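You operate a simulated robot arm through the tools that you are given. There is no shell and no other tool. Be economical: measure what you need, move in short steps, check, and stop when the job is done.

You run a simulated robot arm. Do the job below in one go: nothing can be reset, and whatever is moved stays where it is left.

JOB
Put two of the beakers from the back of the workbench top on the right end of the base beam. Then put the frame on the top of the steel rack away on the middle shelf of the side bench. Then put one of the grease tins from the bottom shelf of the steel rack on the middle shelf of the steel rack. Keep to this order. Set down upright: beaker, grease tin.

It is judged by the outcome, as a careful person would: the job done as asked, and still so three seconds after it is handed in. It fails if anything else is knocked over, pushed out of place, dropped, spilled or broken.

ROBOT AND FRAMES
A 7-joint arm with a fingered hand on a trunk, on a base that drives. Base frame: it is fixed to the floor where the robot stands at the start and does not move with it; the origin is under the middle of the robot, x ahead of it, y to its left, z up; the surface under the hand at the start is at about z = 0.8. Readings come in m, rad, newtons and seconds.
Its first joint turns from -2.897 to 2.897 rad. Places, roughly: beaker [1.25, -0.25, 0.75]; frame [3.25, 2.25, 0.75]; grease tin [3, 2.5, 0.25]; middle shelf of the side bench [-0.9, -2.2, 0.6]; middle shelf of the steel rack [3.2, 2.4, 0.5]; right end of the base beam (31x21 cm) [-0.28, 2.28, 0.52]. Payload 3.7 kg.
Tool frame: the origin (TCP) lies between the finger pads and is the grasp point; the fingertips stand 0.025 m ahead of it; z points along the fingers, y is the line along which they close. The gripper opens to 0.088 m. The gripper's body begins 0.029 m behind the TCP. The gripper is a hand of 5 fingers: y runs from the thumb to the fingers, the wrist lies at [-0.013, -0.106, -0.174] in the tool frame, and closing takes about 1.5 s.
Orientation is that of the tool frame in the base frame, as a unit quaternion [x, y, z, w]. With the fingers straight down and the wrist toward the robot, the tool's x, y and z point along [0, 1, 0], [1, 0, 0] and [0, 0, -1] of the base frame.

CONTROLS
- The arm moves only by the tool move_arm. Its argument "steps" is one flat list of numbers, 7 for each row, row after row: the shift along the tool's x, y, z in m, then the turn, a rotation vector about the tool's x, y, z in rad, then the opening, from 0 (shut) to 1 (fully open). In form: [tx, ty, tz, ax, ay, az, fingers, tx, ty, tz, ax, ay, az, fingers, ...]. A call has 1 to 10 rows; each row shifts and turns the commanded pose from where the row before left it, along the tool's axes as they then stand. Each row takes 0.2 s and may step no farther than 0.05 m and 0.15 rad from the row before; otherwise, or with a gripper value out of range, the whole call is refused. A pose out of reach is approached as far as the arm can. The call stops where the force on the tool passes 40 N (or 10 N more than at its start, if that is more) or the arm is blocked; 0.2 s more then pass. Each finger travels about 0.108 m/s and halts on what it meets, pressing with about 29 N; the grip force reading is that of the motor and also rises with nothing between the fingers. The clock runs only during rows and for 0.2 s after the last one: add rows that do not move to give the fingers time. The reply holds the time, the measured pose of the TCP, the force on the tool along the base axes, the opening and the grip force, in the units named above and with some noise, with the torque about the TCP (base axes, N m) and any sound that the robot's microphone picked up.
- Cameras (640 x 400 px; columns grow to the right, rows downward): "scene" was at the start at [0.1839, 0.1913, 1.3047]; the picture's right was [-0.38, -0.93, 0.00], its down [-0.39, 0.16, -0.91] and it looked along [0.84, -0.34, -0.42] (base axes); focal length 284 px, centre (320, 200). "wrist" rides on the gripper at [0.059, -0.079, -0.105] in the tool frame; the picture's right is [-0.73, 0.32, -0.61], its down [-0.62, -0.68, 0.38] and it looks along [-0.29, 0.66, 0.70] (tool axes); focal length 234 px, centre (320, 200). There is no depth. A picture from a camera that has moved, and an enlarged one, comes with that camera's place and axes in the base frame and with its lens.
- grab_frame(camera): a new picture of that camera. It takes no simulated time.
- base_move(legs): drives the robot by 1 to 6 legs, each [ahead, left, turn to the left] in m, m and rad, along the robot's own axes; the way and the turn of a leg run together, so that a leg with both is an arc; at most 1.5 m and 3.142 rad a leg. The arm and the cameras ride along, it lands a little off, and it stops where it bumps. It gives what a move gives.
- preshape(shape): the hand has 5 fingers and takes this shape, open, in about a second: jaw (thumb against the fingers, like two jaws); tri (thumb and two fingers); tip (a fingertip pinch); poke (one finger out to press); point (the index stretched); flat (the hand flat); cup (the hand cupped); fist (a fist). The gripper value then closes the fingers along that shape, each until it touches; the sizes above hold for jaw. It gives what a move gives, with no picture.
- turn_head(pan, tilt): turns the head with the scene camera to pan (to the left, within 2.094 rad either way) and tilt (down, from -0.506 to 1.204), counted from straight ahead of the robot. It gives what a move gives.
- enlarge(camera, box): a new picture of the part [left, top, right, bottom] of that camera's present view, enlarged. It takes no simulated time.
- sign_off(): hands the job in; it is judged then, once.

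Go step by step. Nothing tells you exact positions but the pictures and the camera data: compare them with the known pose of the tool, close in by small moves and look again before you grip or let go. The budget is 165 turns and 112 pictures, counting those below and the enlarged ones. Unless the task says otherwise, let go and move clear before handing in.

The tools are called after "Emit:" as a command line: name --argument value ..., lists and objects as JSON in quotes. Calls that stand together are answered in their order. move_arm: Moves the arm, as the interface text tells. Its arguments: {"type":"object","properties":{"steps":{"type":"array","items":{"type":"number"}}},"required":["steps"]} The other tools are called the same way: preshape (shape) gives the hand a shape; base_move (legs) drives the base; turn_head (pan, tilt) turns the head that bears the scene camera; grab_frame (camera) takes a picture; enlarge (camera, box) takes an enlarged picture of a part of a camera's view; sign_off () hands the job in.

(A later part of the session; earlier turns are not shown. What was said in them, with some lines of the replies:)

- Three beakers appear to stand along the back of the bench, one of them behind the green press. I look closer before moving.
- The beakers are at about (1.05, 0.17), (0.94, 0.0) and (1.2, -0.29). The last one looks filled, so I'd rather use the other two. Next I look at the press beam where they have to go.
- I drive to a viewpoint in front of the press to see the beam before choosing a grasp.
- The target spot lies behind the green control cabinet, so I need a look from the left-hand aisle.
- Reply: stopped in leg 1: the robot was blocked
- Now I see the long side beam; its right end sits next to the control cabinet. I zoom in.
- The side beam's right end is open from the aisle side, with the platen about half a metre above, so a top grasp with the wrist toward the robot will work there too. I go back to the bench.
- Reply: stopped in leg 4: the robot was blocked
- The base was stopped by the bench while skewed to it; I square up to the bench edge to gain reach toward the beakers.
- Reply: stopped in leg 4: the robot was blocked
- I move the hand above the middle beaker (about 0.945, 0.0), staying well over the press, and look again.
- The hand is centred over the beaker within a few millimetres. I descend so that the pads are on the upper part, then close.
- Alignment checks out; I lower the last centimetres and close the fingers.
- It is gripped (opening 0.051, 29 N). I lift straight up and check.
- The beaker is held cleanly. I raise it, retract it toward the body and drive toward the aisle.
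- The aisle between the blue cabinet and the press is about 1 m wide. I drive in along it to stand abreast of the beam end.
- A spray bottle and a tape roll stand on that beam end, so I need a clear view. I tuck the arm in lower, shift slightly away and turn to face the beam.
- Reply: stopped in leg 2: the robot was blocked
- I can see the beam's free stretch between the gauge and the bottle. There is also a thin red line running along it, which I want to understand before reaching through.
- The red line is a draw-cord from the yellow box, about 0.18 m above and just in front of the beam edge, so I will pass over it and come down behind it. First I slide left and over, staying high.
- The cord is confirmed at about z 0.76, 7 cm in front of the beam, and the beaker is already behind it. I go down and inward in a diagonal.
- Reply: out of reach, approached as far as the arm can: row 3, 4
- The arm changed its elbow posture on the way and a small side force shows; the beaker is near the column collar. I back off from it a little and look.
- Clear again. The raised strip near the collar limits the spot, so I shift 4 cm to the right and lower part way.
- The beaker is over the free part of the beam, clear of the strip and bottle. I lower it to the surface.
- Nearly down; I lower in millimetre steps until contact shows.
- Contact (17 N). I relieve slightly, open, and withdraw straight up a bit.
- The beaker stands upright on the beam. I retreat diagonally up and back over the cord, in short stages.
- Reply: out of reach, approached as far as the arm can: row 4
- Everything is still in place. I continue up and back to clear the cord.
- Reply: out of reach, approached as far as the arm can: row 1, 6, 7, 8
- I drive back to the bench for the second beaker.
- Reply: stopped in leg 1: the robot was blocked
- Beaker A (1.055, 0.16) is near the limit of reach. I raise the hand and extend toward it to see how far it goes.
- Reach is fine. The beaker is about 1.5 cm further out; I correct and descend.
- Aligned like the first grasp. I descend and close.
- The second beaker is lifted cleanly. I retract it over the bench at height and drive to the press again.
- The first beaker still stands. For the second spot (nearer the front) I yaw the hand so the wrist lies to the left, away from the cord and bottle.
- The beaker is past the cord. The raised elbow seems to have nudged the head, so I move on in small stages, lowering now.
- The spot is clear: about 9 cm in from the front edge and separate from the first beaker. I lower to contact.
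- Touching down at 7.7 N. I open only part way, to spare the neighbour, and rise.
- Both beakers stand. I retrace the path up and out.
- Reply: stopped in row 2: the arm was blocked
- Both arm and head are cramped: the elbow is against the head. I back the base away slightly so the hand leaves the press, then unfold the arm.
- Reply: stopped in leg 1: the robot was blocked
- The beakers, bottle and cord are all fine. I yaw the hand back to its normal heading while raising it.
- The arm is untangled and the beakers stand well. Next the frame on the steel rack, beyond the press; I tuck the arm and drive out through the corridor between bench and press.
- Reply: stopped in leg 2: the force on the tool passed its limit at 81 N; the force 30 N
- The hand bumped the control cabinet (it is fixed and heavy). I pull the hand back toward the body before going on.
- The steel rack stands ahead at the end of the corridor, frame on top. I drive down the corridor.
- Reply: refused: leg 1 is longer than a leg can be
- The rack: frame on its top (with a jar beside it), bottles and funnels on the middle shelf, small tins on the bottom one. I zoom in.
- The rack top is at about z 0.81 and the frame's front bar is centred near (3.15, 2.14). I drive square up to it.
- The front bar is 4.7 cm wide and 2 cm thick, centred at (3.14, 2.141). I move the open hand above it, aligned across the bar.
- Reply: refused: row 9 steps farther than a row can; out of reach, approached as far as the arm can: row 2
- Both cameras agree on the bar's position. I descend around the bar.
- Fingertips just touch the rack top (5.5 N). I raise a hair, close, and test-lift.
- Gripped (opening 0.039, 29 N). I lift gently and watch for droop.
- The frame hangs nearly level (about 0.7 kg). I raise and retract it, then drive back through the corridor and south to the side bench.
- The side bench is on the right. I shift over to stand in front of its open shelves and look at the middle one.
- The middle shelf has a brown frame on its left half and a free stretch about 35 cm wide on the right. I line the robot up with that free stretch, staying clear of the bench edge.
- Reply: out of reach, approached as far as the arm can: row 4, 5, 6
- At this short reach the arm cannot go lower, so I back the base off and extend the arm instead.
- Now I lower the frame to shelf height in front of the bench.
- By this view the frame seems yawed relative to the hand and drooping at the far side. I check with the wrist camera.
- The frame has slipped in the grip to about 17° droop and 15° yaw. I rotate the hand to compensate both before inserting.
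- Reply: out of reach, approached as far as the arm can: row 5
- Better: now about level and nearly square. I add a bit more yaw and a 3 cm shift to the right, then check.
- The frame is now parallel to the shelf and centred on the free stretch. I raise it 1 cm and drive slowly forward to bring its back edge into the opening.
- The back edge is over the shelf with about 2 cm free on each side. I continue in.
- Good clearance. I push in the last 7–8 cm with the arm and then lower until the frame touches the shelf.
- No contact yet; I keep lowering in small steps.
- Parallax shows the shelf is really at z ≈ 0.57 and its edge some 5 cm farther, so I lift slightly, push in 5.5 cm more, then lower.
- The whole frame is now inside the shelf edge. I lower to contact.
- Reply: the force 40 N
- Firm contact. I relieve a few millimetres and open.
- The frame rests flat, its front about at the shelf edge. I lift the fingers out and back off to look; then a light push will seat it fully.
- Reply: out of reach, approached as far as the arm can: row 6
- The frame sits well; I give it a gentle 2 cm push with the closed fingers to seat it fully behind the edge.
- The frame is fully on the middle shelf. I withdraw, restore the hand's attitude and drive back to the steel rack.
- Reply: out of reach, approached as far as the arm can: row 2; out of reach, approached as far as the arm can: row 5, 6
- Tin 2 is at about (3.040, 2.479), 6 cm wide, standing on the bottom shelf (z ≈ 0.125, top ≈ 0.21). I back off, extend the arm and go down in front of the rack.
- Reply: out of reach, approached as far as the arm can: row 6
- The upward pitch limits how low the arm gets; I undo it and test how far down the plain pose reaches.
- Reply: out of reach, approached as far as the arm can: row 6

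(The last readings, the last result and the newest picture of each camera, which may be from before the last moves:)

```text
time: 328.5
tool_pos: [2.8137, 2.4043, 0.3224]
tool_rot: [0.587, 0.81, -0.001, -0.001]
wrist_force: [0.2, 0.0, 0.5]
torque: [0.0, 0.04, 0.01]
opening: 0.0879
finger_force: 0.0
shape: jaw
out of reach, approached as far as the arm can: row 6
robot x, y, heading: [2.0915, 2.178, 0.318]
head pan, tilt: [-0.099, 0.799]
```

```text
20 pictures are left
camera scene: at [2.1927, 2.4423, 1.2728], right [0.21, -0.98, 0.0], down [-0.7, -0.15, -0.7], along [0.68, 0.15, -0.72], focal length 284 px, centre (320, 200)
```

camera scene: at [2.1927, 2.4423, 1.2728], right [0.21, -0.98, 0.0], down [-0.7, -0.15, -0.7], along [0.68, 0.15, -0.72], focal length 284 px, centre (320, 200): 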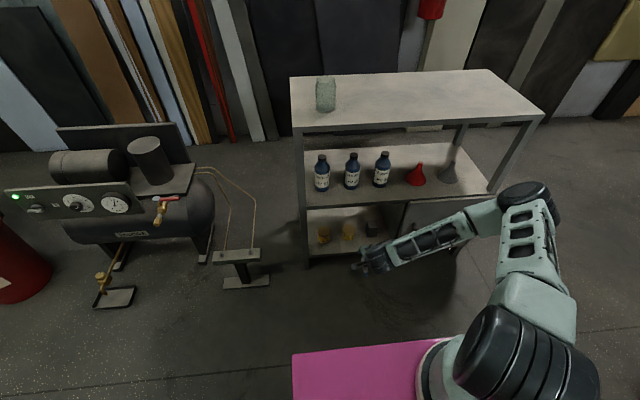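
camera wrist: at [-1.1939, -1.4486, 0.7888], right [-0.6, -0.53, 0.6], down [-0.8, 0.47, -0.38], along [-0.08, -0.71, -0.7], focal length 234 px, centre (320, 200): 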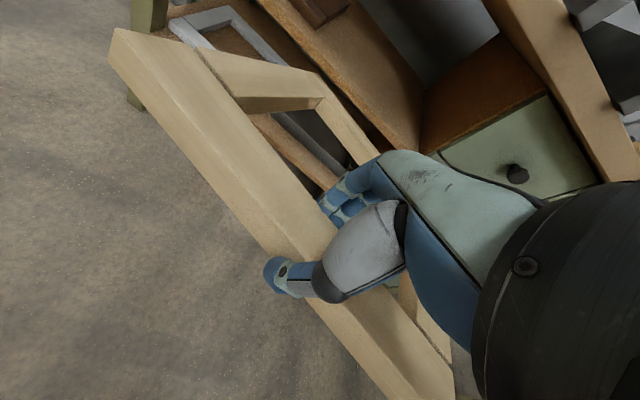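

Perhaps yawing the wrist toward the elbow side (right) gives more room downward. I try that.

Emit:
move_arm --steps '[0, 0, -0.045, 0, 0, -0.15, 1, 0, 0, 0, 0, 0, -0.15, 1, 0, 0, 0, 0, 0, -0.15, 1, 0, 0, 0, 0, 0, -0.15, 1, 0, 0, 0.045, 0, 0, 0, 1, 0, 0, 0.045, 0, 0, 0, 1, 0, 0, 0.045, 0, 0, 0, 1, 0, 0, 0.03, 0, 0, 0, 1, 0, 0, 0, 0, 0, 0, 1]'

```text
time: 330.5
tool_pos: [2.814, 2.4031, 0.204]
tool_rot: [0.322, 0.947, 0.001, -0.001]
wrist_force: [0.4, 0.7, -0.2]
torque: [0.0, 0.01, 0.0]
opening: 0.0879
finger_force: 0.1
shape: jaw
robot x, y, heading: [2.0904, 2.1816, 0.316]
head pan, tilt: [-0.099, 0.799]
```

That reaches z 0.20. I reposition the base (turned right, shifted left) so this same arm posture points the hand straight into the rack at the tin.

Emit:
move_arm --steps '[0, 0, -0.03, 0, 0, 0, 1, 0, 0, -0.026, 0, 0, 0, 1]'

Emit:
base_move --legs '[[0, 0, -0.416], [-0.06, 0.3, 0]]'

Emit:
move_arm --steps '[0, 0, 0, 0, 0, 0.092, 1, 0, 0, 0, 0, 0, 0.092, 1, 0, 0, 0, 0, 0, 0, 1]'

Emit:
turn_head --pan 0.35 --tilt 0.8

Emit:
grab_frame --camera "scene"

```text
time: 331.1
tool_pos: [2.8134, 2.4042, 0.2581]
tool_rot: [0.323, 0.946, 0.0, -0.002]
wrist_force: [-0.1, 0.0, -0.1]
torque: [0.05, 0.03, 0.0]
opening: 0.0877
finger_force: 0.1
shape: jaw
robot x, y, heading: [2.0904, 2.1787, 0.309]
head pan, tilt: [-0.099, 0.799]
```

```text
time: 334.4
tool_pos: [2.8131, 2.4008, 0.2584]
tool_rot: [0.51, 0.86, 0.001, -0.002]
wrist_force: [0.0, 0.7, 0.6]
torque: [0.02, -0.02, -0.04]
opening: 0.0877
finger_force: 0.2
shape: jaw
robot x, y, heading: [2.0586, 2.484, -0.096]
head pan, tilt: [-0.099, 0.799]
```

```text
time: 335.2
tool_pos: [2.8128, 2.4006, 0.2592]
tool_rot: [0.586, 0.81, 0.0, -0.002]
wrist_force: [0.0, 0.0, 0.3]
torque: [0.03, -0.01, 0.03]
opening: 0.0877
finger_force: 0.2
shape: jaw
robot x, y, heading: [2.0587, 2.4837, -0.096]
head pan, tilt: [-0.099, 0.799]
```

```text
time: 336.1
tool_pos: [2.8136, 2.4012, 0.2589]
tool_rot: [0.587, 0.81, 0.001, -0.002]
wrist_force: [0.3, 0.5, -0.1]
torque: [-0.02, 0.01, -0.01]
opening: 0.0879
finger_force: 0.0
shape: jaw
robot x, y, heading: [2.059, 2.4842, -0.095]
head pan, tilt: [0.351, 0.799]
```

```text
19 pictures are left
camera scene: at [2.2575, 2.7197, 1.2728], right [0.25, -0.97, 0.0], down [-0.69, -0.18, -0.7], along [0.68, 0.17, -0.72], focal length 284 px, centre (320, 200)
```

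scene: 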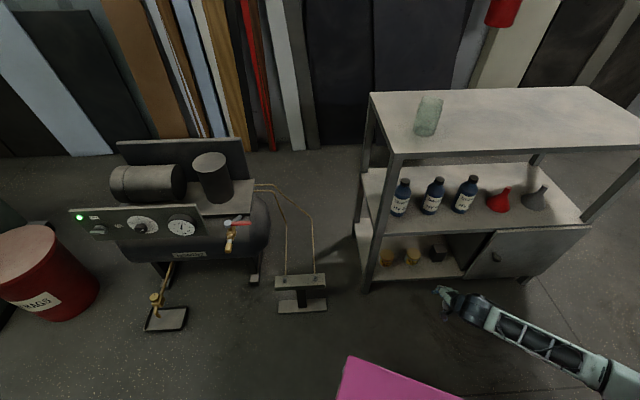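

Emit:
enlarge --camera "scene" --box '[350, 210, 510, 310]'

Emit:
grab_frame --camera "wrist"

```text
4.00 times, centred on (430, 260) of scene
camera zoom: at [2.2575, 2.7197, 1.2728], right [0.25, -0.97, 0.0], down [-0.69, -0.18, -0.7], along [0.68, 0.17, -0.72], focal length 1134 px, centre (-120, -40)
```

zoom: 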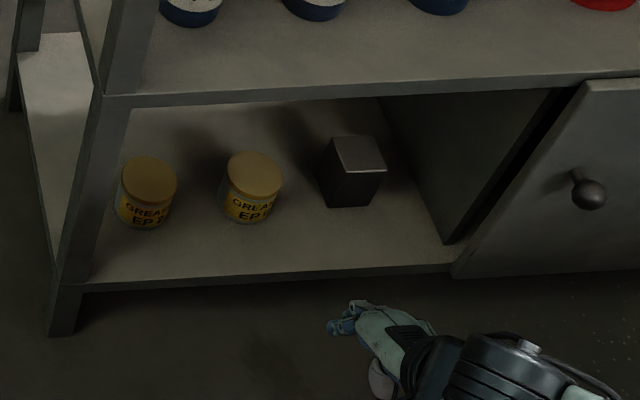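

```text
17 pictures are left
camera wrist: at [2.7208, 2.4311, 0.3643], right [0.54, -0.59, 0.6], down [-0.45, -0.8, -0.38], along [0.71, -0.07, -0.7], focal length 234 px, centre (320, 200)
```

wrist: 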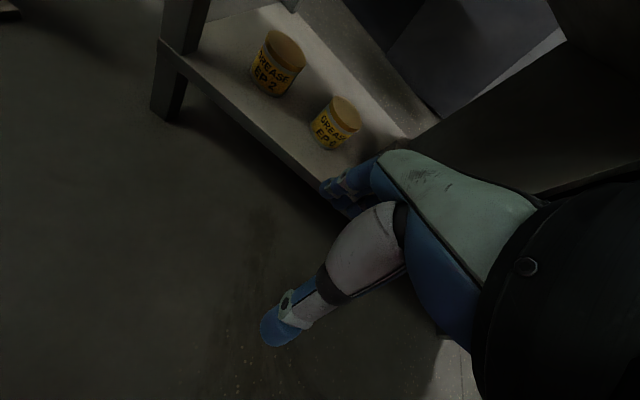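

The tin is at about (3.050, 2.479) with its top near z 0.20. I tilt the hand slightly, then drive part of the way in, keeping the fingers above tin height.

Emit:
move_arm --steps '[0, 0, 0.015, -0.1, 0, 0, 1, 0, 0, 0, 0, 0, 0, 1]'

Emit:
base_move --legs '[[0.15, 0.066, 0]]'

Emit:
grab_frame --camera "wrist"

```text
time: 336.7
tool_pos: [2.8348, 2.3825, 0.2676]
tool_rot: [0.581, 0.813, 0.034, 0.013]
wrist_force: [-0.7, 0.1, 0.0]
torque: [-0.01, -0.01, 0.01]
opening: 0.0878
finger_force: 0.1
shape: jaw
out of reach, approached as far as the arm can: row 1
robot x, y, heading: [2.0634, 2.4858, -0.097]
head pan, tilt: [0.351, 0.799]
```

```text
time: 338.1
tool_pos: [2.9909, 2.4351, 0.2679]
tool_rot: [0.58, 0.814, 0.034, 0.012]
wrist_force: [0.8, -0.6, 0.3]
torque: [0.04, 0.02, 0.04]
opening: 0.0879
finger_force: 0.0
shape: jaw
robot x, y, heading: [2.2162, 2.5374, -0.099]
head pan, tilt: [0.351, 0.799]
```

```text
16 pictures are left
camera wrist: at [2.8918, 2.4594, 0.368], right [0.51, -0.61, 0.61], down [-0.42, -0.79, -0.44], along [0.76, -0.03, -0.65], focal length 234 px, centre (320, 200)
```

wrist: 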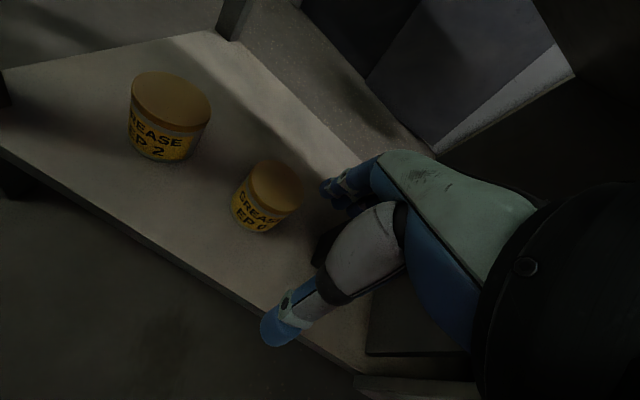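

Emit:
move_arm --steps '[0, 0, -0.008, 0.1, 0, 0, 1, 0, 0, 0, 0, 0, 0, 1]'

```text
time: 338.7
tool_pos: [2.991, 2.4344, 0.2768]
tool_rot: [0.58, 0.814, -0.006, -0.017]
wrist_force: [0.8, 0.3, -0.4]
torque: [0.03, 0.01, -0.01]
opening: 0.088
finger_force: 0.0
shape: jaw
robot x, y, heading: [2.2155, 2.5356, -0.102]
head pan, tilt: [0.351, 0.799]
```

Emit:
move_arm --steps '[0.012, 0, 0.02, 0, -0.02, 0, 1, 0.012, 0.01, 0.018, 0, 0, 0, 1, 0, 0.027, 0, 0, 0, 0, 1, 0, 0.027, 0, 0, 0, 0, 1, 0, 0, 0, 0, 0, 0, 1]'

Emit:
grab_frame --camera "wrist"

```text
time: 339.9
tool_pos: [3.0422, 2.4783, 0.2366]
tool_rot: [0.58, 0.815, -0.012, -0.008]
wrist_force: [0.0, -0.1, -0.1]
torque: [0.03, -0.01, 0.01]
opening: 0.0878
finger_force: 0.1
shape: jaw
robot x, y, heading: [2.2144, 2.5348, -0.097]
head pan, tilt: [0.351, 0.799]
```

```text
15 pictures are left
camera wrist: at [2.9519, 2.5077, 0.3437], right [0.56, -0.57, 0.6], down [-0.45, -0.82, -0.36], along [0.7, -0.07, -0.71], focal length 234 px, centre (320, 200)
```

wrist: 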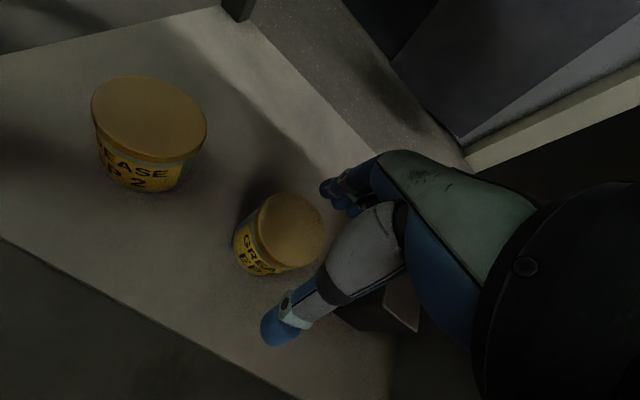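

The tin is 1.4 cm further in than the hand centre. I ease forward and descend in alternating small steps.

Emit:
move_arm --steps '[0, 0.007, 0, 0, 0, 0, 1, 0, 0, 0.015, 0, 0, 0, 1, 0, 0.003, 0.015, 0, 0, 0, 1, 0, 0.004, 0.012, 0, 0, 0, 1, 0, 0, 0.012, 0, 0, 0, 1, 0, 0, 0, 0, 0, 0, 1]'

Emit:
grab_frame --camera "wrist"

```text
time: 341.3
tool_pos: [3.0528, 2.4813, 0.1818]
tool_rot: [0.58, 0.814, -0.013, -0.008]
wrist_force: [2.7, 0.2, 3.5]
torque: [0.03, -0.11, 0.0]
opening: 0.0878
finger_force: 0.1
shape: jaw
robot x, y, heading: [2.2136, 2.5356, -0.092]
head pan, tilt: [0.351, 0.799]
```

```text
14 pictures are left
camera wrist: at [2.9632, 2.5118, 0.2886], right [0.56, -0.57, 0.6], down [-0.45, -0.82, -0.36], along [0.7, -0.07, -0.71], focal length 234 px, centre (320, 200)
```

wrist: 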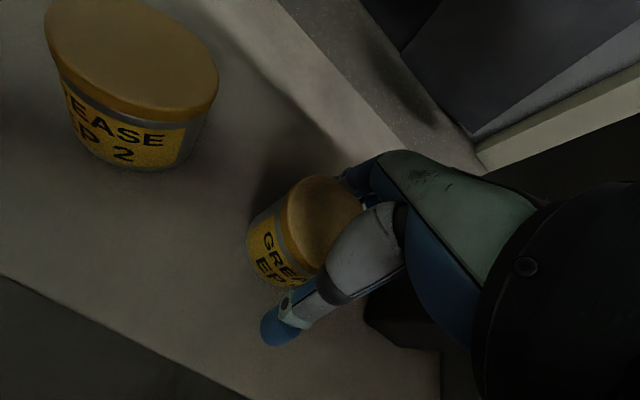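

A light touch (3.5 N); the tin is between thumb and fingers. I raise a hair, close and lift slightly.

Emit:
move_arm --steps '[0, 0, -0.004, 0, 0, 0, 1, 0, 0, 0, 0, 0, 0, 0.6, 0, 0, 0, 0, 0, 0, 0.4, 0, 0, 0, 0, 0, 0, 0.3, 0, 0, 0, 0, 0, 0, 0.25, 0, 0, 0, 0, 0, 0, 0.25, 0, 0, 0, 0, 0, 0, 0.25]'

Emit:
grab_frame --camera "wrist"

```text
time: 342.9
tool_pos: [3.054, 2.4815, 0.1848]
tool_rot: [0.579, 0.815, -0.013, -0.008]
wrist_force: [0.5, 0.3, 0.6]
torque: [-0.02, 0.0, -0.01]
opening: 0.0489
finger_force: 29.4
shape: jaw
robot x, y, heading: [2.2172, 2.5356, -0.094]
head pan, tilt: [0.351, 0.799]
```

```text
13 pictures are left
camera wrist: at [2.9632, 2.5118, 0.2926], right [0.56, -0.57, 0.6], down [-0.45, -0.82, -0.36], along [0.7, -0.07, -0.71], focal length 234 px, centre (320, 200)
```

wrist: 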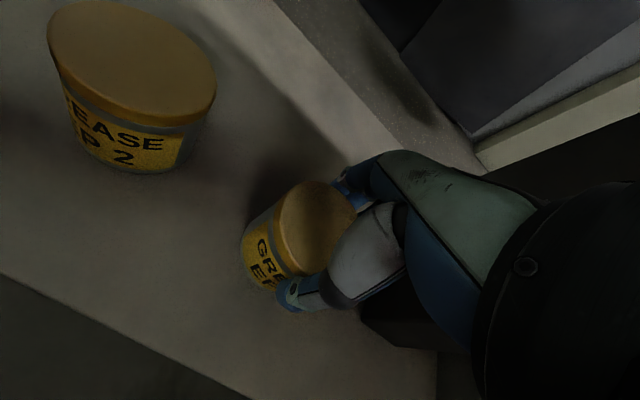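

Gripped. I lift just clear of the shelf and pull straight out.

Emit:
move_arm --steps '[0, 0, -0.008, 0, 0, 0, 0.2, 0, -0.004, -0.008, 0, 0, 0, 0.2, 0, -0.02, -0.004, 0, 0, 0, 0.2, 0, -0.03, 0, 0, 0, 0, 0.2, 0, -0.03, 0, 0, 0, 0, 0.2, 0, 0, 0, 0, 0, 0, 0.2]'

Emit:
base_move --legs '[[-0.2, -0.088, 0]]'

Emit:
grab_frame --camera "scene"

```text
time: 344.3
tool_pos: [2.9749, 2.4533, 0.2074]
tool_rot: [0.578, 0.816, -0.014, -0.013]
wrist_force: [-0.7, -0.4, -1.9]
torque: [-0.03, -0.01, 0.01]
opening: 0.0488
finger_force: 29.4
shape: jaw
robot x, y, heading: [2.2163, 2.5333, -0.093]
head pan, tilt: [0.351, 0.799]
```

```text
time: 346.0
tool_pos: [2.7685, 2.385, 0.2077]
tool_rot: [0.579, 0.815, -0.015, -0.012]
wrist_force: [0.0, 0.0, -1.1]
torque: [-0.04, 0.03, 0.01]
opening: 0.0488
finger_force: 29.2
shape: jaw
robot x, y, heading: [2.0114, 2.4676, -0.096]
head pan, tilt: [0.351, 0.799]
```

```text
12 pictures are left
camera scene: at [2.2066, 2.7027, 1.2728], right [0.25, -0.97, 0.0], down [-0.69, -0.18, -0.7], along [0.67, 0.18, -0.72], focal length 284 px, centre (320, 200)
```

scene: 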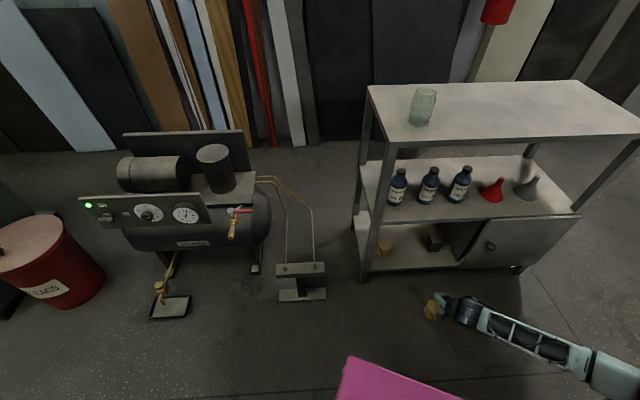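

The tin is held upright. Its free spot on the middle shelf is at the right front, between the grey funnel and the right post (about (3.215, 2.014)). I raise the tin and shift sideways in front of it.

Emit:
move_arm --steps '[0, 0, -0.045, 0, 0, 0, 0.2, 0, 0, -0.045, 0, 0, 0, 0.2, 0, 0, -0.045, 0, 0, 0, 0.2, 0, 0, -0.045, 0, 0, 0, 0.2, 0, 0, -0.045, 0, 0, 0, 0.2, 0, 0, -0.045, 0, 0, 0, 0.2, 0, 0, -0.045, 0, 0, 0, 0.2, 0, 0, -0.045, 0, 0, 0, 0.2, 0, 0, 0, 0, 0, 0, 0.2]'

Emit:
base_move --legs '[[0.25, -0.426, 0]]'

Emit:
turn_head --pan 0.3 --tilt 0.65

Emit:
grab_frame --camera "scene"

```text
time: 348.0
tool_pos: [2.7803, 2.3872, 0.5678]
tool_rot: [0.579, 0.815, -0.015, -0.012]
wrist_force: [0.1, -0.3, -2.2]
torque: [0.01, -0.02, 0.0]
opening: 0.0488
finger_force: 28.8
shape: jaw
robot x, y, heading: [2.0119, 2.4684, -0.095]
head pan, tilt: [0.351, 0.799]
```

```text
time: 350.9
tool_pos: [2.9879, 1.9348, 0.5678]
tool_rot: [0.581, 0.814, -0.015, -0.013]
wrist_force: [-1.0, 0.2, -2.8]
torque: [-0.03, 0.02, 0.01]
opening: 0.0488
finger_force: 29.1
shape: jaw
robot x, y, heading: [2.2124, 2.0187, -0.099]
head pan, tilt: [0.351, 0.799]
```

```text
time: 351.6
tool_pos: [2.9873, 1.9362, 0.5682]
tool_rot: [0.581, 0.814, -0.014, -0.013]
wrist_force: [-0.4, 0.2, -2.8]
torque: [-0.01, 0.03, -0.02]
opening: 0.0488
finger_force: 28.9
shape: jaw
robot x, y, heading: [2.2174, 2.0174, -0.099]
head pan, tilt: [0.3, 0.649]
```

```text
11 pictures are left
camera scene: at [2.4214, 2.2499, 1.2854], right [0.2, -0.98, 0.0], down [-0.59, -0.12, -0.8], along [0.78, 0.16, -0.61], focal length 284 px, centre (320, 200)
```

scene: 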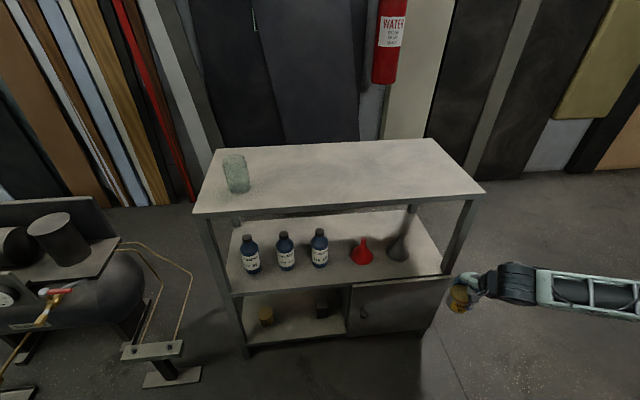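

Emit:
enlarge --camera "scene" --box '[350, 200, 510, 300]'

Emit:
grab_frame --camera "wrist"

```text
4.00 times, centred on (430, 250) of scene
camera zoom: at [2.4214, 2.2499, 1.2854], right [0.2, -0.98, 0.0], down [-0.59, -0.12, -0.8], along [0.78, 0.16, -0.61], focal length 1134 px, centre (-120, 0)
```

zoom: 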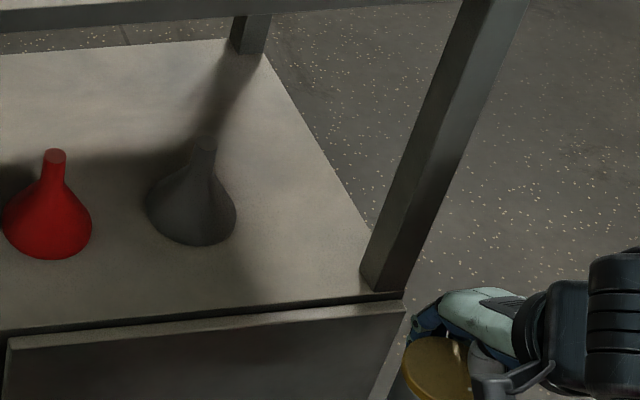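

```text
9 pictures are left
camera wrist: at [2.8983, 1.9666, 0.6765], right [0.56, -0.58, 0.59], down [-0.45, -0.82, -0.36], along [0.69, -0.07, -0.72], focal length 234 px, centre (320, 200)
```

wrist: 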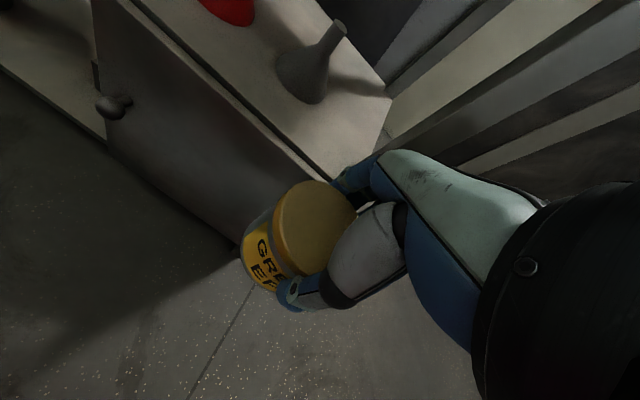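

The forearm is lying out to the right in this posture and would foul the right post. I raise the hand, yaw it back toward the robot, and come down again for a straight entry.

Emit:
move_arm --steps '[0, -0.01, -0.048, 0, 0, 0, 0.2, 0, -0.01, -0.048, 0, 0, 0, 0.2, 0, -0.01, -0.048, 0, 0, 0, 0.2, 0, -0.01, -0.048, 0, 0, 0, 0.2, 0, -0.01, -0.048, 0, 0, 0, 0.2, 0, -0.01, -0.048, 0, 0, 0, 0.2, 0, 0, -0.048, 0, 0, 0, 0.2, 0, 0, 0, 0, 0, 0.12, 0.2, 0, 0, 0, 0, 0, 0.12, 0.2, 0, 0, 0, 0, 0, 0.11, 0.2]'

Emit:
move_arm --steps '[0, 0, 0.048, 0, 0, 0, 0.2, 0, 0, 0.048, 0, 0, 0, 0.2, 0, 0, 0.048, 0, 0, 0, 0.2, 0, 0, 0.048, 0, 0, 0, 0.2, 0, 0, 0.048, 0, 0, 0, 0.2, 0, 0, 0.048, 0, 0, 0, 0.2, 0, 0, 0.045, 0, 0, 0, 0.2, 0, 0, 0, 0, 0, 0, 0.2]'

Emit:
grab_frame --camera "scene"

```text
time: 353.8
tool_pos: [2.9435, 1.9206, 0.9045]
tool_rot: [0.714, 0.7, -0.016, -0.01]
wrist_force: [0.9, -0.5, -2.2]
torque: [-0.01, 0.03, 0.0]
opening: 0.0488
finger_force: 28.8
shape: jaw
robot x, y, heading: [2.2172, 2.0203, -0.1]
head pan, tilt: [0.3, 0.649]
```

```text
time: 355.6
tool_pos: [2.9301, 1.9162, 0.5807]
tool_rot: [0.713, 0.701, -0.017, -0.009]
wrist_force: [0.7, -0.6, -2.1]
torque: [-0.01, -0.02, 0.0]
opening: 0.0482
finger_force: 29.4
shape: jaw
out of reach, approached as far as the arm can: row 3
robot x, y, heading: [2.215, 2.0179, -0.105]
head pan, tilt: [0.3, 0.649]
```

```text
8 pictures are left
camera scene: at [2.4214, 2.25, 1.2854], right [0.2, -0.98, 0.0], down [-0.59, -0.12, -0.8], along [0.78, 0.16, -0.6], focal length 284 px, centre (320, 200)
```

scene: 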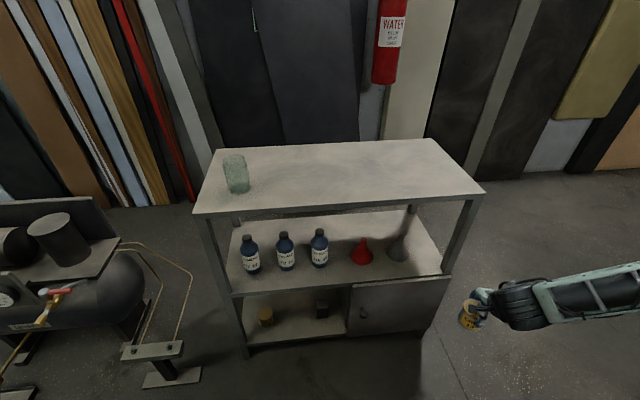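

The elbow still lies to the right; a longer reach will straighten the arm. I move the base 10 cm closer, align with the gap in front of the shelf, and check before extending in.

Emit:
base_move --legs '[[0.08, 0, 0]]'

Emit:
move_arm --steps '[0.029, 0.013, 0.014, 0, 0, 0, 0.2, 0.028, 0.013, 0.014, 0, 0, 0, 0.2, 0, 0, 0, 0, 0, 0, 0.2]'

```text
time: 356.7
tool_pos: [3.0097, 1.9081, 0.5827]
tool_rot: [0.713, 0.701, -0.017, -0.01]
wrist_force: [0.4, 0.3, -2.5]
torque: [-0.01, 0.0, 0.0]
opening: 0.0485
finger_force: 28.8
shape: jaw
robot x, y, heading: [2.296, 2.0099, -0.104]
head pan, tilt: [0.3, 0.649]
```

```text
time: 357.5
tool_pos: [3.0368, 1.9639, 0.5529]
tool_rot: [0.713, 0.701, -0.016, -0.009]
wrist_force: [0.3, 0.0, -1.8]
torque: [-0.01, 0.0, 0.01]
opening: 0.0482
finger_force: 29.4
shape: jaw
robot x, y, heading: [2.2934, 2.0094, -0.098]
head pan, tilt: [0.3, 0.649]
```

Emit:
move_arm --steps '[0.0097, 0.0284, 0, 0, 0, 0, 0.2, 0.0097, 0.0284, 0, 0, 0, 0, 0.2, 0.0097, 0.0284, 0, 0, 0, 0, 0.2, 0, 0, 0, 0, 0, 0, 0.2]'

Emit:
grab_frame --camera "scene"

```text
time: 358.3
tool_pos: [3.1122, 1.9895, 0.547]
tool_rot: [0.714, 0.7, -0.021, -0.013]
wrist_force: [-30.8, -6.3, 3.6]
torque: [-0.12, -0.87, -1.45]
opening: 0.0483
finger_force: 29.4
shape: jaw
robot x, y, heading: [2.2961, 2.0095, -0.105]
head pan, tilt: [0.3, 0.649]
stopped in row 4: the force on the tool passed its limit at 55 N (the readings are from after the stop); the commanded pose is now the measured one
```

```text
7 pictures are left
camera scene: at [2.4997, 2.2413, 1.2856], right [0.2, -0.98, 0.0], down [-0.59, -0.12, -0.8], along [0.78, 0.16, -0.6], focal length 284 px, centre (320, 200)
```

scene: 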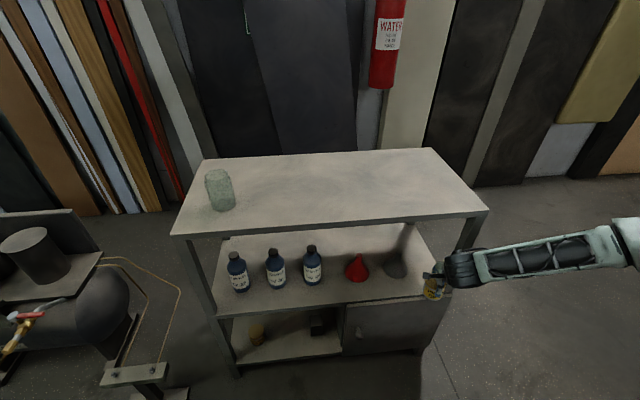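

The right edge of the hand touched the post. I back off, turn the hand square to the rack and shift 2 cm left, aiming for a shallower spot.

Emit:
move_arm --steps '[0, -0.02, 0, 0, 0, 0, 0.2, 0, -0.03, 0, 0, 0, 0, 0.2, 0, -0.03, 0, 0, 0, -0.1, 0.2, 0, 0, 0, 0, 0, -0.12, 0.2, 0, 0, 0, 0, 0, -0.11, 0.2, 0, 0, 0, 0, 0, 0, 0.2]'

Emit:
enlarge --camera "scene" --box '[330, 200, 530, 325]'

```text
time: 359.7
tool_pos: [3.035, 1.9922, 0.5517]
tool_rot: [0.59, 0.807, -0.017, -0.015]
wrist_force: [-0.5, 0.8, -1.5]
torque: [-0.01, -0.01, 0.02]
opening: 0.0483
finger_force: 29.0
shape: jaw
robot x, y, heading: [2.2938, 2.0083, -0.099]
head pan, tilt: [0.3, 0.649]
```

```text
3.20 times, centred on (430, 262) of scene
camera zoom: at [2.5008, 2.2416, 1.2854], right [0.2, -0.98, 0.0], down [-0.59, -0.12, -0.8], along [0.78, 0.16, -0.6], focal length 907 px, centre (-32, 0)
```

zoom: 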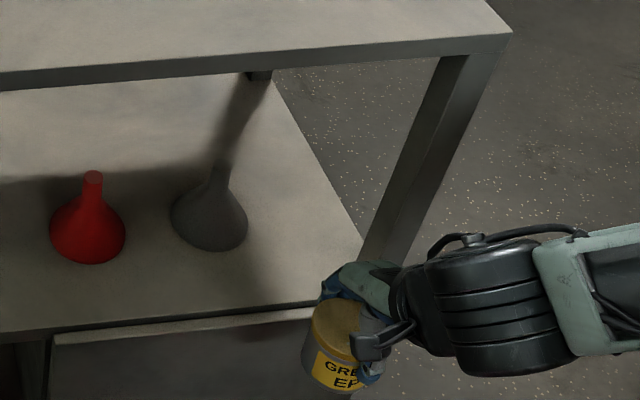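

Nothing was disturbed. The hand is now square and the straight path in is clear of post and funnel; I go in slowly.

Emit:
move_arm --steps '[0, 0.025, 0, 0, 0, 0, 0.2, 0, 0.025, 0, 0, 0, 0, 0.2, 0, 0.025, 0, 0, 0, 0, 0.2, 0, 0.025, 0, 0, 0, 0, 0.2, 0, 0, 0, 0, 0, 0, 0.2]'

Emit:
enlarge --camera "scene" --box '[330, 200, 530, 325]'

```text
time: 360.9
tool_pos: [3.131, 2.022, 0.5455]
tool_rot: [0.59, 0.807, -0.017, -0.014]
wrist_force: [-0.9, 0.2, -2.1]
torque: [-0.03, -0.01, 0.01]
opening: 0.0482
finger_force: 29.1
shape: jaw
robot x, y, heading: [2.2919, 2.0094, -0.103]
head pan, tilt: [0.3, 0.649]
```

```text
3.20 times, centred on (430, 262) of scene
camera zoom: at [2.5009, 2.2416, 1.2854], right [0.2, -0.98, 0.0], down [-0.59, -0.12, -0.8], along [0.78, 0.16, -0.6], focal length 907 px, centre (-32, 0)
```

zoom: 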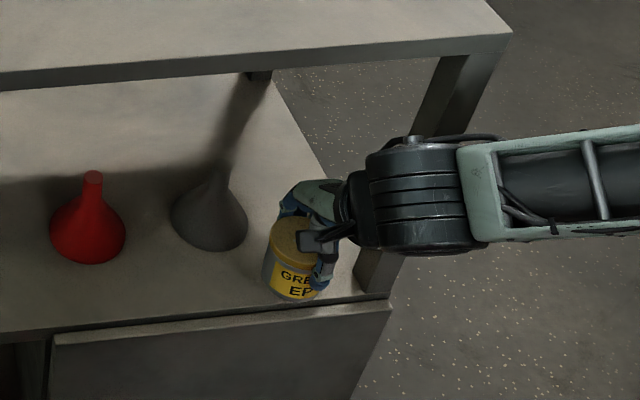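

Clear. I go the last 3 cm and lower to the shelf.

Emit:
move_arm --steps '[0, 0.017, 0, 0, 0, 0, 0.2, 0, 0.017, 0, 0, 0, 0, 0.2, 0, 0, 0.005, 0, 0, 0, 0.2, 0, 0, 0.004, 0, 0, 0, 0.2, 0, 0, 0, 0, 0, 0, 0.2]'

Emit:
enlarge --camera "scene" --box '[330, 200, 530, 325]'

```text
time: 362.1
tool_pos: [3.1613, 2.0322, 0.5354]
tool_rot: [0.589, 0.808, -0.017, -0.015]
wrist_force: [0.2, -0.3, -3.0]
torque: [0.03, -0.01, -0.02]
opening: 0.0483
finger_force: 29.0
shape: jaw
robot x, y, heading: [2.2951, 2.0092, -0.101]
head pan, tilt: [0.3, 0.649]
```

```text
3.20 times, centred on (430, 262) of scene
camera zoom: at [2.5009, 2.2416, 1.2854], right [0.2, -0.98, 0.0], down [-0.59, -0.12, -0.8], along [0.78, 0.16, -0.6], focal length 907 px, centre (-32, 0)
```

zoom: 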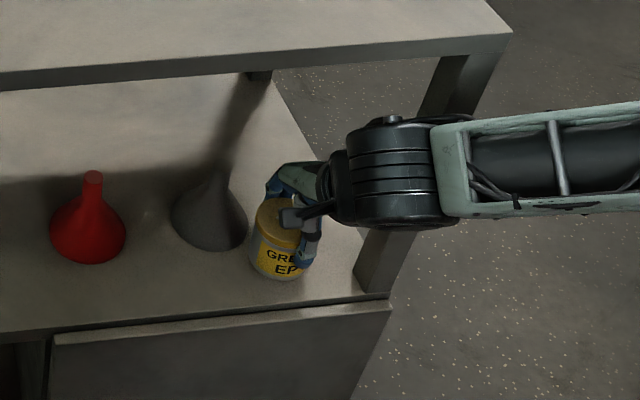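

Nearly there; I shift 6 mm away from the funnel and lower to contact in millimetre steps.

Emit:
move_arm --steps '[-0.006, 0, 0, 0, 0, 0, 0.2, 0, 0, 0.003, 0, 0, 0, 0.2, 0, 0, 0.003, 0, 0, 0, 0.2, 0, 0, 0, 0, 0, 0, 0.2]'

```text
time: 363.1
tool_pos: [3.1634, 2.027, 0.5284]
tool_rot: [0.59, 0.807, -0.017, -0.015]
wrist_force: [-0.1, -0.7, -2.7]
torque: [0.0, 0.03, -0.01]
opening: 0.0482
finger_force: 29.3
shape: jaw
robot x, y, heading: [2.2957, 2.0076, -0.103]
head pan, tilt: [0.3, 0.649]
```

Emit:
move_arm --steps '[0, 0, 0.003, 0, 0, 0, 0.2, 0, 0, 0.003, 0, 0, 0, 0.2, 0, 0, 0, 0, 0, 0, 0.2]'

```text
time: 363.9
tool_pos: [3.1644, 2.0273, 0.5258]
tool_rot: [0.59, 0.807, -0.017, -0.014]
wrist_force: [-1.7, -2.2, 15.6]
torque: [0.02, -0.31, -0.03]
opening: 0.0484
finger_force: 28.8
shape: jaw
robot x, y, heading: [2.2939, 2.0096, -0.103]
head pan, tilt: [0.3, 0.649]
```

Contact at 16 N. I relieve, open part way, and check the tin.

Emit:
move_arm --steps '[0, 0, -0.002, 0, 0, 0, 0.3, 0, 0, 0, 0, 0, 0, 0.65, 0, 0, 0, 0, 0, 0, 0.8, 0, 0, 0, 0, 0, 0, 0.88, 0, 0, 0, 0, 0, 0, 0.88, 0, 0, 0, 0, 0, 0, 0.88]'

Emit:
enlarge --camera "scene" --box '[330, 200, 530, 325]'

```text
time: 365.3
tool_pos: [3.1639, 2.0257, 0.5267]
tool_rot: [0.59, 0.807, -0.017, -0.014]
wrist_force: [-0.4, 0.2, -0.5]
torque: [-0.03, -0.01, -0.03]
opening: 0.0773
finger_force: 0.0
shape: jaw
robot x, y, heading: [2.2936, 2.0066, -0.103]
head pan, tilt: [0.3, 0.649]
```

```text
3.20 times, centred on (430, 262) of scene
camera zoom: at [2.5008, 2.2416, 1.2854], right [0.2, -0.98, 0.0], down [-0.59, -0.12, -0.8], along [0.78, 0.16, -0.6], focal length 907 px, centre (-32, 0)
```

zoom: 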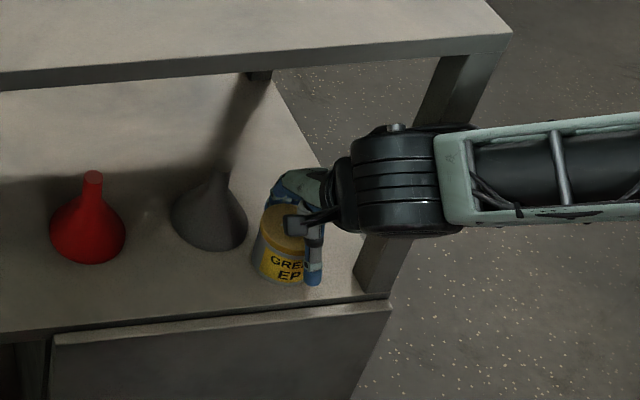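

The tin stands upright on the shelf. I rise just above it and back straight out.

Emit:
move_arm --steps '[0, 0, -0.015, 0, 0, 0, 0.88, 0, 0, -0.015, 0, 0, 0, 0.9, 0, 0, -0.015, 0, 0, 0, 0.9, 0, 0, -0.01, 0, 0, 0, 0.9, 0, 0, 0, 0, 0, 0, 0.9]'

Emit:
grab_frame --camera "wrist"

```text
time: 366.5
tool_pos: [3.1663, 2.0278, 0.5794]
tool_rot: [0.59, 0.807, -0.017, -0.015]
wrist_force: [-0.2, 0.4, -0.4]
torque: [0.0, -0.01, -0.03]
opening: 0.0793
finger_force: 0.1
shape: jaw
robot x, y, heading: [2.2938, 2.0116, -0.099]
head pan, tilt: [0.3, 0.649]
```

```text
2 pictures are left
camera wrist: at [3.079, 2.0596, 0.6889], right [0.56, -0.59, 0.59], down [-0.48, -0.8, -0.35], along [0.68, -0.08, -0.73], focal length 234 px, centre (320, 200)
```

wrist: 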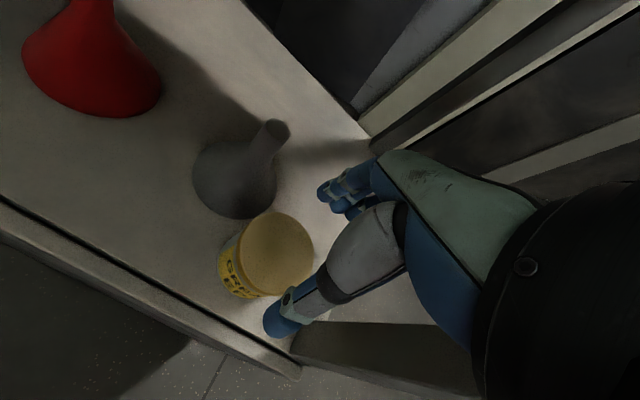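

Emit:
move_arm --steps '[0, 0, -0.008, 0, 0, 0, 1, 0, -0.015, -0.003, 0, 0, 0, 1, 0, -0.02, 0, 0, 0, 0, 1, 0, -0.03, 0, 0, 0, 0, 1, 0, -0.04, 0, 0, 0, 0, 1, 0, -0.04, 0, 0, 0, 0, 1, 0, 0, 0, 0, 0, 0, 1]'

Emit:
base_move --legs '[[-0.25, -0.05, 0]]'

Emit:
grab_frame --camera "scene"

```text
time: 368.1
tool_pos: [3.0284, 1.9833, 0.5983]
tool_rot: [0.59, 0.807, -0.017, -0.014]
wrist_force: [0.0, -0.3, 1.1]
torque: [0.03, 0.02, 0.0]
opening: 0.0877
finger_force: 0.1
shape: jaw
robot x, y, heading: [2.2932, 2.0124, -0.104]
head pan, tilt: [0.3, 0.649]
```

```text
time: 370.0
tool_pos: [2.774, 1.9593, 0.5975]
tool_rot: [0.589, 0.807, -0.017, -0.015]
wrist_force: [-0.2, 0.0, 0.2]
torque: [0.0, -0.02, 0.01]
opening: 0.0877
finger_force: 0.1
shape: jaw
robot x, y, heading: [2.0397, 1.9842, -0.101]
head pan, tilt: [0.3, 0.649]
```

```text
1 pictures are left
camera scene: at [2.2452, 2.2174, 1.2854], right [0.2, -0.98, 0.0], down [-0.59, -0.12, -0.8], along [0.78, 0.16, -0.6], focal length 284 px, centre (320, 200)
```

scene: 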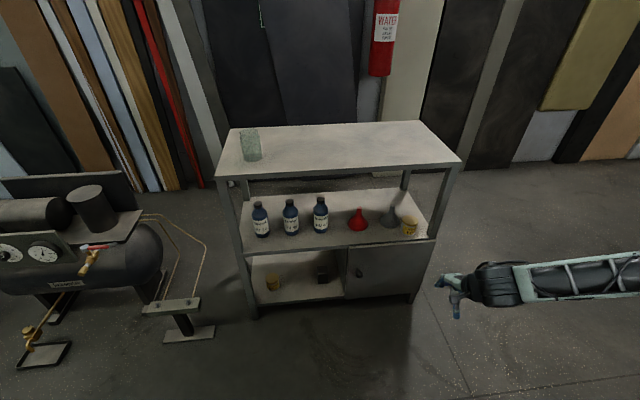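

The tin stands upright on the middle shelf, everything else on the rack is in place, and the hand is clear. All three parts are done, so I hand in.

Emit:
sign_off

```text
The job is handed in.
```

I finished the job in the order you gave. Two beakers stand upright on the right end of the base beam, the frame is on the middle shelf of the side bench, and one grease tin stands upright on the middle shelf of the steel rack.

I bumped into things a few times. The base touched the workbench and other furniture while positioning. The hand hit the press's control cabinet once (81 N) and the steel rack's right post once (55 N). The pictures afterwards showed nothing knocked over. I didn't look at the beakers again after leaving the press.
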